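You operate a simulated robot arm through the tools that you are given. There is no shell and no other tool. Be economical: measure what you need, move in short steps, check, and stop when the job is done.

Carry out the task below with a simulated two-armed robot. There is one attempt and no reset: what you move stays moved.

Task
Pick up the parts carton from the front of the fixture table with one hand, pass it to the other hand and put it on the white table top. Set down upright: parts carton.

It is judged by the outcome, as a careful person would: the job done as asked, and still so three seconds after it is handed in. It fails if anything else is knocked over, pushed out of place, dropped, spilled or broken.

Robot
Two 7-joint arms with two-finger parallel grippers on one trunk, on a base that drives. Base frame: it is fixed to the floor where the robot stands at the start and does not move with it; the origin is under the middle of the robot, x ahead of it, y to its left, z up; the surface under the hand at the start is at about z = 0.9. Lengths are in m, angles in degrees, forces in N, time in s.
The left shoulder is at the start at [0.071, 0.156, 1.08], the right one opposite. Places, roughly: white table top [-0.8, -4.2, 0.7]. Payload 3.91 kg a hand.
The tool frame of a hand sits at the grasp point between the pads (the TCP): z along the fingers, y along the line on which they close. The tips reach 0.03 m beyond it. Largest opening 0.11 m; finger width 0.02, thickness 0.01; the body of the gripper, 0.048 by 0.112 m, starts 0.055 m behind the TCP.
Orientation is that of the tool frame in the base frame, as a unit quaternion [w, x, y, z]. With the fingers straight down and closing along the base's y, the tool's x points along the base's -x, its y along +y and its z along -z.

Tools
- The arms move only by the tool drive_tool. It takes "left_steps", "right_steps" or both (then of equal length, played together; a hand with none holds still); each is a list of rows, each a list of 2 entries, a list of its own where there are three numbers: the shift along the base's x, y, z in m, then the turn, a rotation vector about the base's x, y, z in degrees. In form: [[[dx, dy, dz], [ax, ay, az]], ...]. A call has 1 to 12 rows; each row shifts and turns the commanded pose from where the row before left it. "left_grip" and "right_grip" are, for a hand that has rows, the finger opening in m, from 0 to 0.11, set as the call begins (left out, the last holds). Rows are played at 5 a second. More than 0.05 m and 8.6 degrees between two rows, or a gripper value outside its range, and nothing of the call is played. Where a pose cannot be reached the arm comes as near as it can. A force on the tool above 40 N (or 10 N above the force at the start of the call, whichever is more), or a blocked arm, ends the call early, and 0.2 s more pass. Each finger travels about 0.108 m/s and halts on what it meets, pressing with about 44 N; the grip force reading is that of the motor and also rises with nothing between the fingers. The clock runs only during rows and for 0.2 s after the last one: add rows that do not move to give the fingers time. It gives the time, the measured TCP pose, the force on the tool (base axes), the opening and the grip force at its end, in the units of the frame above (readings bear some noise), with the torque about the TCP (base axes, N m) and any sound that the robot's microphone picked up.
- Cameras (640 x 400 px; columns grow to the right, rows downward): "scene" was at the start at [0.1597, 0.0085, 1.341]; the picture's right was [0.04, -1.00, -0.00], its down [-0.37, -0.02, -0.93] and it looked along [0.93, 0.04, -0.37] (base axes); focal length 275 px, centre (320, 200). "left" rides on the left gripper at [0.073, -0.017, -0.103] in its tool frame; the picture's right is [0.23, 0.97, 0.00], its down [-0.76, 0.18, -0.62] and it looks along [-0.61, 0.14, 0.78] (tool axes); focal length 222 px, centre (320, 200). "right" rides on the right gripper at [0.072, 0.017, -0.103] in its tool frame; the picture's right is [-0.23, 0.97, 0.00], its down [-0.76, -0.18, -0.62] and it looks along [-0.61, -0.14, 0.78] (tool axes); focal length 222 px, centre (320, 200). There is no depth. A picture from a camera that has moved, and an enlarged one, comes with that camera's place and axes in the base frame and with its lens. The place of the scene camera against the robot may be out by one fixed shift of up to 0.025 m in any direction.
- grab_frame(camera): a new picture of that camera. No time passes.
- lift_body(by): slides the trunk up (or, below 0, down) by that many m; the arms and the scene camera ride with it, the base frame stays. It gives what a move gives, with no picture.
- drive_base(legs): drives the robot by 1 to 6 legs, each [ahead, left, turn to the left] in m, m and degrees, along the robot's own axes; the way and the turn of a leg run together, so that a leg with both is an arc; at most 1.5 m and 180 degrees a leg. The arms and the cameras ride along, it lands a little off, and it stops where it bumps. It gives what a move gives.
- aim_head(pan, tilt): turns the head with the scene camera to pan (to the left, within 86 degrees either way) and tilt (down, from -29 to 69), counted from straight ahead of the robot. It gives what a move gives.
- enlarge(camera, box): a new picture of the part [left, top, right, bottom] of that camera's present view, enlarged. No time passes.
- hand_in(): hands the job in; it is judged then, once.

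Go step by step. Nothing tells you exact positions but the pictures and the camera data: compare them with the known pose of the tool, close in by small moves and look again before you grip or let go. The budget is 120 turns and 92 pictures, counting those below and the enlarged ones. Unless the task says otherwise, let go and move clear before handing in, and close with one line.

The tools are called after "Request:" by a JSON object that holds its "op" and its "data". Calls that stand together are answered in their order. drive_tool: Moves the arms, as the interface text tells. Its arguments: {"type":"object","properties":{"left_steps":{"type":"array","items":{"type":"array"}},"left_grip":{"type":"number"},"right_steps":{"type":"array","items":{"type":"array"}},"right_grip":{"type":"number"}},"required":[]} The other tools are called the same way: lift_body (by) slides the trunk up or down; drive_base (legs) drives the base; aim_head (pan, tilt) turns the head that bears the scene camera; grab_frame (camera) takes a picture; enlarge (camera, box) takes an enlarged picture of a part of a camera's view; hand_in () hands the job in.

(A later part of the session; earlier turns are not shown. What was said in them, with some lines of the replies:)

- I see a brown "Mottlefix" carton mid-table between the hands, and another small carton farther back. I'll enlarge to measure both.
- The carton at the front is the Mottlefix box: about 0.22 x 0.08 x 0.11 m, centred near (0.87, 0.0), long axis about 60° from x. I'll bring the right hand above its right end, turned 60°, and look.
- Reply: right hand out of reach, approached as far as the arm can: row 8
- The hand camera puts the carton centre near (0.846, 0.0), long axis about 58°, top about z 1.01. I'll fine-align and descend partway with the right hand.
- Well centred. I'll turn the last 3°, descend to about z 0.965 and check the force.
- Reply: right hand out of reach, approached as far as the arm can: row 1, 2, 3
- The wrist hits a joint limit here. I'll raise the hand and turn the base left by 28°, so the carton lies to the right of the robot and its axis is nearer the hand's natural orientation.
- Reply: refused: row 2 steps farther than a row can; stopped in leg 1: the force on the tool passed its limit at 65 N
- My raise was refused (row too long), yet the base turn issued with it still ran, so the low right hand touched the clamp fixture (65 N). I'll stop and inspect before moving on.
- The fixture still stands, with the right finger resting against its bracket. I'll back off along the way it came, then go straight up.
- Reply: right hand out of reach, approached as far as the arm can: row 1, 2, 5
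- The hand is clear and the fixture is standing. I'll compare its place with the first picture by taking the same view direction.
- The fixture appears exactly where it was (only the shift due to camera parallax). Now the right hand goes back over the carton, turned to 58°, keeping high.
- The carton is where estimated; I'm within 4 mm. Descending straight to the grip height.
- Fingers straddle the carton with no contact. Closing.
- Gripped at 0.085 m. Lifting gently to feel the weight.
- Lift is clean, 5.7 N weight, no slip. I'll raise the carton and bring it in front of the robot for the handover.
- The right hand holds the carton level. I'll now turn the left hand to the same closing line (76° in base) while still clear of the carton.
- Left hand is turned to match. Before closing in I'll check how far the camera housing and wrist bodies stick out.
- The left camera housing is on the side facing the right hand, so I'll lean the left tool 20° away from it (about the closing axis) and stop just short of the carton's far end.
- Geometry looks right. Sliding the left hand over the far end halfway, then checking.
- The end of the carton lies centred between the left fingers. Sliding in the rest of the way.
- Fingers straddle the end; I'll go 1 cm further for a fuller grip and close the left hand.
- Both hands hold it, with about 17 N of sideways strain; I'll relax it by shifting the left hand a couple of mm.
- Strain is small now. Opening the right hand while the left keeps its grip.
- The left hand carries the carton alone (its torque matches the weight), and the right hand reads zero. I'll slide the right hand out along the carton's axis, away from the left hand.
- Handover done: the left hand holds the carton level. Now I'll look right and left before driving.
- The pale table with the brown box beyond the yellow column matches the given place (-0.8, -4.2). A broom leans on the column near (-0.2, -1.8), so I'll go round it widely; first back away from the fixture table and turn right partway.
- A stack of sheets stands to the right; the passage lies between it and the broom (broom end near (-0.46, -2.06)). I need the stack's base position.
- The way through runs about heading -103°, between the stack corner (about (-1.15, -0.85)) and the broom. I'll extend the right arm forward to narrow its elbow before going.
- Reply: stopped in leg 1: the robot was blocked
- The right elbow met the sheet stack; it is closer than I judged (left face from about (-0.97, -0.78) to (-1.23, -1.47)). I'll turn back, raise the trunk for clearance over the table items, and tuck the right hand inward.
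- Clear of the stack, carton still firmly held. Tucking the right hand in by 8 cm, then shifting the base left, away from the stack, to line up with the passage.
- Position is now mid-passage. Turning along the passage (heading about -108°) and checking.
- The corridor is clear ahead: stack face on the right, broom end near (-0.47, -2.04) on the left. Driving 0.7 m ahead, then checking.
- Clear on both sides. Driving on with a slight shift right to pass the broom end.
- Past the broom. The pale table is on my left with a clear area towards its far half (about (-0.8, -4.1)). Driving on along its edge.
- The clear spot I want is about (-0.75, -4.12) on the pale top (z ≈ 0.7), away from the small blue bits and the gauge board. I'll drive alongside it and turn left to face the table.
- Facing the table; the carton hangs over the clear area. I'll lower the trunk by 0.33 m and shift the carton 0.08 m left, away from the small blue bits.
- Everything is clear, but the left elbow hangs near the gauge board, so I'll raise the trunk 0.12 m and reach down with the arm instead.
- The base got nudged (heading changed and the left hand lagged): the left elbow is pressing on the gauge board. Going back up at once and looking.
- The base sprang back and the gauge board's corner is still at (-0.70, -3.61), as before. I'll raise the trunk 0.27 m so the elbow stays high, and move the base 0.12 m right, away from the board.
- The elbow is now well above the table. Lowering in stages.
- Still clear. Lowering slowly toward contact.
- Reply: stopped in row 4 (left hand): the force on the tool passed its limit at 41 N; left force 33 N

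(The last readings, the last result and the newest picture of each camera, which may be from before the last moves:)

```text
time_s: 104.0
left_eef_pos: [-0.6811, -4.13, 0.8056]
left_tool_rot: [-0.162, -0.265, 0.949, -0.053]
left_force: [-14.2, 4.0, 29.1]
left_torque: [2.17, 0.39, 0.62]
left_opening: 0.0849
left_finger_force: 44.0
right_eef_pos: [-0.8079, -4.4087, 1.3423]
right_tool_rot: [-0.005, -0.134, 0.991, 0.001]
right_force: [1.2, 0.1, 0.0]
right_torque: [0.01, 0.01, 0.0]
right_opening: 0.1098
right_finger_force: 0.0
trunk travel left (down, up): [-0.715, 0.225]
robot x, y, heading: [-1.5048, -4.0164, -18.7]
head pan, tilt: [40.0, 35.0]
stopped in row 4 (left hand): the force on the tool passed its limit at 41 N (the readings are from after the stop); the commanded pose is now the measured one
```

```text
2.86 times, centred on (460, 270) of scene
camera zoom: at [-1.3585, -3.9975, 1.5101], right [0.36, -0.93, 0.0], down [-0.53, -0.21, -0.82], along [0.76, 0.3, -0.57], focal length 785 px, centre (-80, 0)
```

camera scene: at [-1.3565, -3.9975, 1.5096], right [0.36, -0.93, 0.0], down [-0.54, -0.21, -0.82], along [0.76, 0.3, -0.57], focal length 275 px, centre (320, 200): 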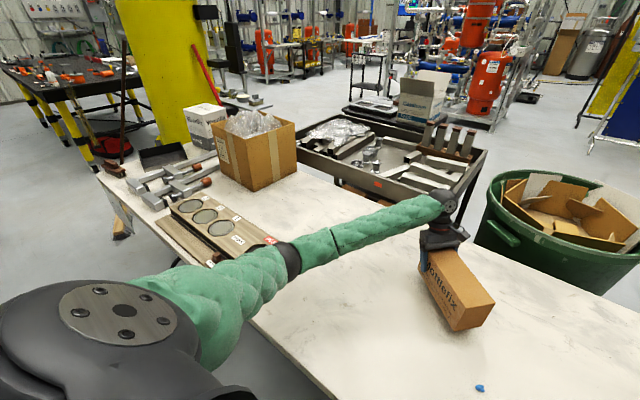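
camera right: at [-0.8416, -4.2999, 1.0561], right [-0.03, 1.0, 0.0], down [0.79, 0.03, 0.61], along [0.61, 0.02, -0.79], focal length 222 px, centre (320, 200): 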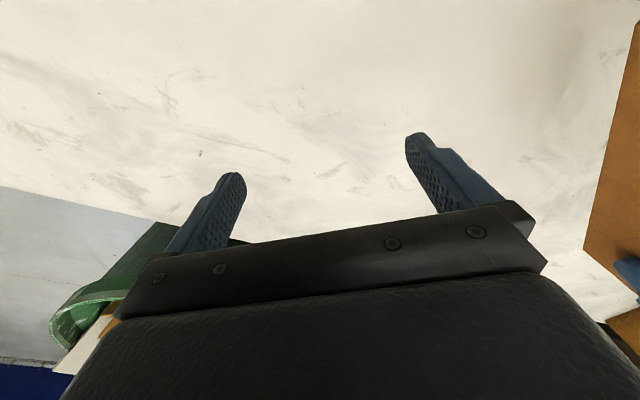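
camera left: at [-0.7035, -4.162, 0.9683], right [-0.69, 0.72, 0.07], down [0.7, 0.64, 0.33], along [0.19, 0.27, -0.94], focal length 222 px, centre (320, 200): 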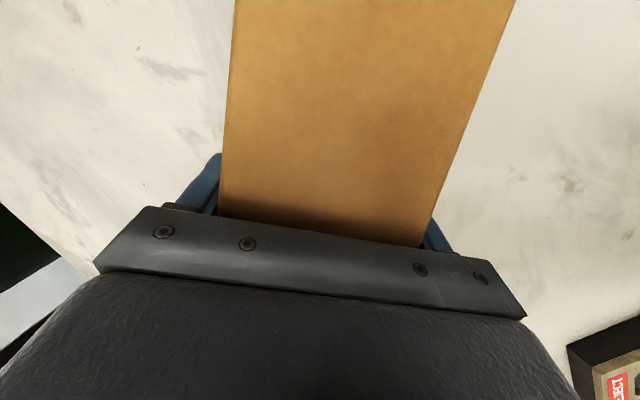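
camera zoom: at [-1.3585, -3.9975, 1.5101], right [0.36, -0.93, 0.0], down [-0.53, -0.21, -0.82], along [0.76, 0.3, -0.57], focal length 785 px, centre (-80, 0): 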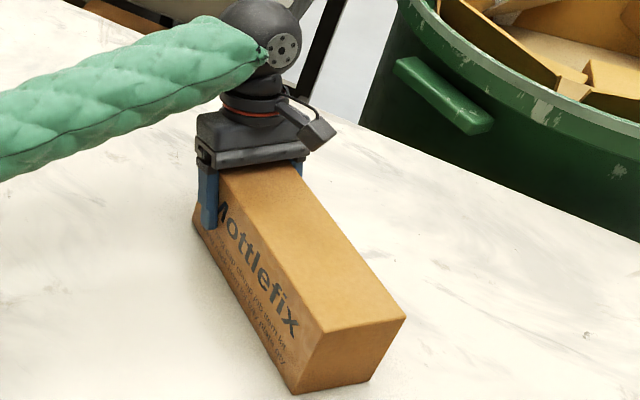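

Contact came at TCP z ≈ 0.806, so the top is at about 0.74, and the carton stands upright on it. I'll ease off the pressing force by a few mm before letting go.

Request:
{"op": "drive_tool", "data": {"left_steps": [[[0, 0, 0.003], [0, 0, 0]], [[0, 0, 0], [0, 0, 0]]]}}

Request:
{"op": "aim_head", "data": {"pan": -3, "tilt": 45}}

Request:
{"op": "enlarge", "data": {"camera": "scene", "box": [200, 60, 400, 220]}}

```text
time_s: 104.6
left_eef_pos: [-0.6807, -4.1311, 0.8061]
left_tool_rot: [-0.163, -0.264, 0.949, -0.052]
left_force: [-2.2, -3.6, 14.1]
left_torque: [1.0, -0.32, 0.12]
left_opening: 0.085
left_finger_force: 44.1
right_eef_pos: [-0.8086, -4.4104, 1.343]
right_tool_rot: [-0.005, -0.132, 0.991, 0.001]
right_force: [-0.5, 0.3, -0.1]
right_torque: [-0.04, 0.03, -0.04]
right_opening: 0.1101
right_finger_force: 0.1
trunk travel left (down, up): [-0.715, 0.225]
robot x, y, heading: [-1.5029, -4.0194, -18.8]
head pan, tilt: [40.0, 35.0]
```

```text
time_s: 105.7
left_eef_pos: [-0.682, -4.1306, 0.8058]
left_tool_rot: [-0.163, -0.265, 0.949, -0.053]
left_force: [-2.3, -6.9, 10.3]
left_torque: [0.71, -0.28, 0.11]
left_opening: 0.0849
left_finger_force: 43.6
right_eef_pos: [-0.8072, -4.4102, 1.3436]
right_tool_rot: [-0.004, -0.134, 0.991, 0.002]
right_force: [0.1, -0.1, -0.3]
right_torque: [-0.01, 0.01, 0.03]
right_opening: 0.1101
right_finger_force: 0.2
trunk travel left (down, up): [-0.715, 0.225]
robot x, y, heading: [-1.5048, -4.0236, -18.9]
head pan, tilt: [-3.0, 45.0]
```

```text
2.50 times, centred on (300, 140) of scene
camera zoom: at [-1.3646, -4.0599, 1.4949], right [-0.37, -0.93, 0.0], down [-0.66, 0.26, -0.71], along [0.66, -0.26, -0.71], focal length 687 px, centre (370, 350)
```

zoom: 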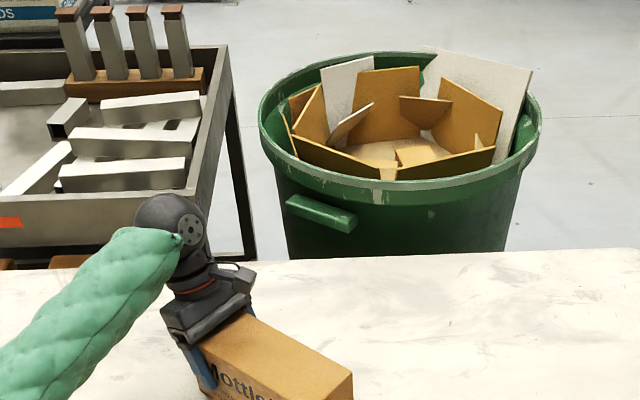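

The carton rests well inside the table top. Easing another 2 mm and opening the left hand.

Request:
{"op": "drive_tool", "data": {"left_steps": [[[0, 0, 0.002], [0, 0, 0]], [[0, 0, 0], [0, 0, 0]]]}}

Request:
{"op": "drive_tool", "data": {"left_steps": [[[0, 0, 0], [0, 0, 0]], [[0, 0, 0], [0, 0, 0]], [[0, 0, 0], [0, 0, 0]]], "left_grip": 0.11}}

Request:
{"op": "grab_frame", "data": {"camera": "left"}}

Request:
{"op": "grab_frame", "data": {"camera": "scene"}}

```text
time_s: 106.3
left_eef_pos: [-0.6807, -4.1286, 0.8054]
left_tool_rot: [-0.164, -0.267, 0.948, -0.052]
left_force: [-1.2, 0.0, -5.0]
left_torque: [0.33, -0.37, 0.03]
left_opening: 0.085
left_finger_force: 43.9
right_eef_pos: [-0.8063, -4.4097, 1.342]
right_tool_rot: [-0.006, -0.134, 0.991, 0.001]
right_force: [0.9, 0.2, 0.1]
right_torque: [0.0, 0.0, 0.01]
right_opening: 0.11
right_finger_force: 0.1
trunk travel left (down, up): [-0.715, 0.225]
robot x, y, heading: [-1.5052, -4.0182, -18.8]
head pan, tilt: [-3.0, 45.0]
```

```text
time_s: 107.1
left_eef_pos: [-0.6812, -4.1298, 0.8073]
left_tool_rot: [-0.163, -0.265, 0.949, -0.052]
left_force: [-0.3, 0.5, 1.0]
left_torque: [0.01, -0.02, 0.02]
left_opening: 0.1101
left_finger_force: 0.0
right_eef_pos: [-0.8072, -4.4092, 1.3424]
right_tool_rot: [-0.005, -0.133, 0.991, 0.001]
right_force: [0.1, -0.2, 0.4]
right_torque: [-0.01, -0.01, 0.02]
right_opening: 0.1097
right_finger_force: 0.2
trunk travel left (down, up): [-0.715, 0.225]
robot x, y, heading: [-1.5032, -4.0188, -18.7]
head pan, tilt: [-3.0, 45.0]
```

```text
30 pictures are left
camera left: at [-0.7014, -4.1604, 0.9287], right [-0.69, 0.72, 0.06], down [0.7, 0.64, 0.33], along [0.19, 0.27, -0.94], focal length 222 px, centre (320, 200)
```

left: 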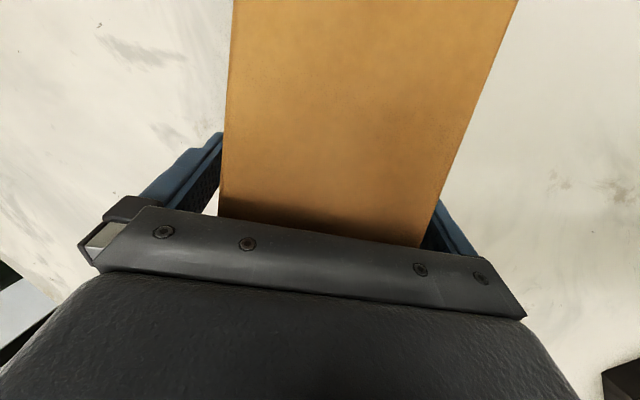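

```text
29 pictures are left
camera scene: at [-1.3634, -4.0595, 1.4948], right [-0.37, -0.93, 0.0], down [-0.66, 0.26, -0.71], along [0.66, -0.26, -0.71], focal length 275 px, centre (320, 200)
```

scene: 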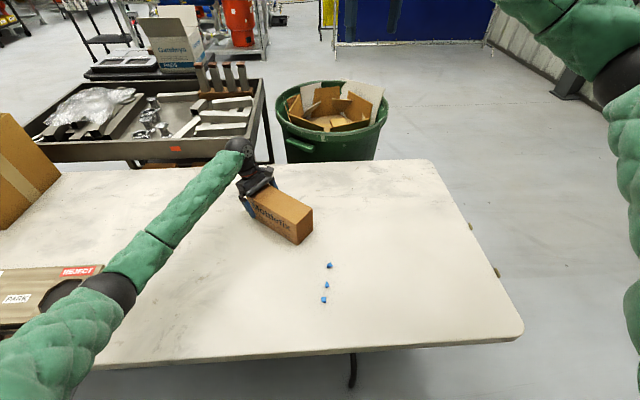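

Released; force reads zero and the carton stays put. Centring by 3 mm and withdrawing along the tool axis.

Request:
{"op": "drive_tool", "data": {"left_steps": [[[-0.002, 0.003, 0], [0, 0, 0]], [[0.0058, 0.0036, 0.0188], [0, 0, 0]], [[0.0087, 0.0053, 0.028], [0, 0, 0]], [[0.0116, 0.007, 0.0376], [0, 0, 0]], [[0.0116, 0.007, 0.0376], [0, 0, 0]], [[0, 0, 0.045], [0, 0, 0]], [[0, 0, 0.045], [0, 0, 0]], [[0, 0, 0], [0, 0, 0]]]}}

Request:
{"op": "grab_frame", "data": {"camera": "scene"}}

Request:
{"op": "enlarge", "data": {"camera": "scene", "box": [220, 150, 360, 260]}}

```text
time_s: 108.9
left_eef_pos: [-0.6463, -4.1047, 1.0187]
left_tool_rot: [-0.164, -0.265, 0.949, -0.052]
left_force: [-0.1, -0.6, -0.4]
left_torque: [-0.02, 0.0, -0.01]
left_opening: 0.1099
left_finger_force: 0.0
right_eef_pos: [-0.8066, -4.4087, 1.3417]
right_tool_rot: [-0.005, -0.133, 0.991, 0.0]
right_force: [-0.7, -0.1, -0.8]
right_torque: [0.03, -0.01, 0.03]
right_opening: 0.1099
right_finger_force: 0.0
trunk travel left (down, up): [-0.715, 0.225]
robot x, y, heading: [-1.5053, -4.0172, -18.5]
head pan, tilt: [-3.0, 45.0]
```

```text
28 pictures are left
camera scene: at [-1.3627, -4.0594, 1.4947], right [-0.37, -0.93, 0.0], down [-0.66, 0.26, -0.71], along [0.66, -0.26, -0.71], focal length 275 px, centre (320, 200)
```

scene: 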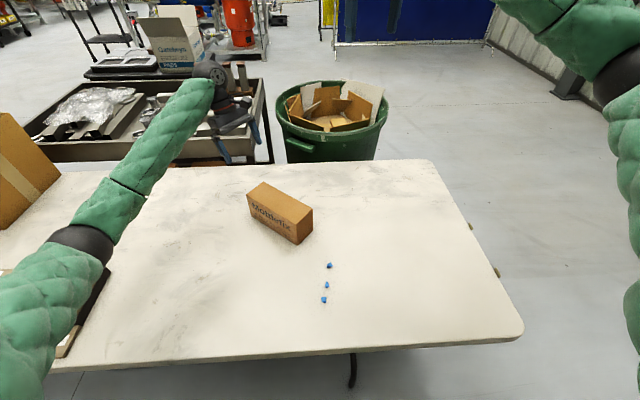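

```text
3.64 times, centred on (290, 205) of scene
camera zoom: at [-1.3627, -4.0594, 1.4947], right [-0.37, -0.93, 0.0], down [-0.66, 0.26, -0.71], along [0.66, -0.26, -0.71], focal length 1000 px, centre (429, 182)
```

zoom: 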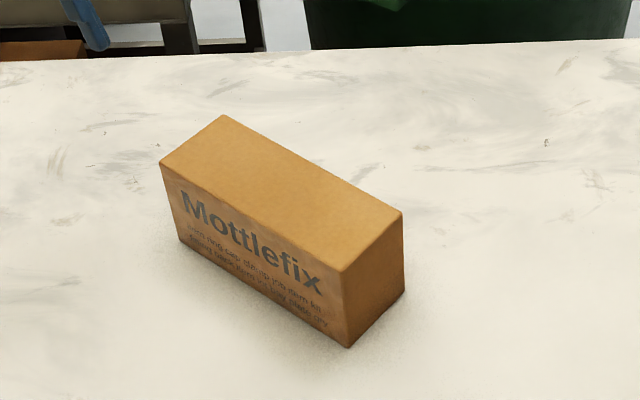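

The carton stands upright on the pale table top, both hands are clear, and nothing else on the table has moved. Handing in.

Request:
{"op": "hand_in", "data": {}}

```text
The job is handed in.
```

The carton was picked up with the right hand, passed to the left, and now stands upright on the white table top. On the way the right hand touched the clamp fixture, the right elbow met the sheet stack, and the left elbow pressed on the gauge board; none showed visible movement in the later pictures.
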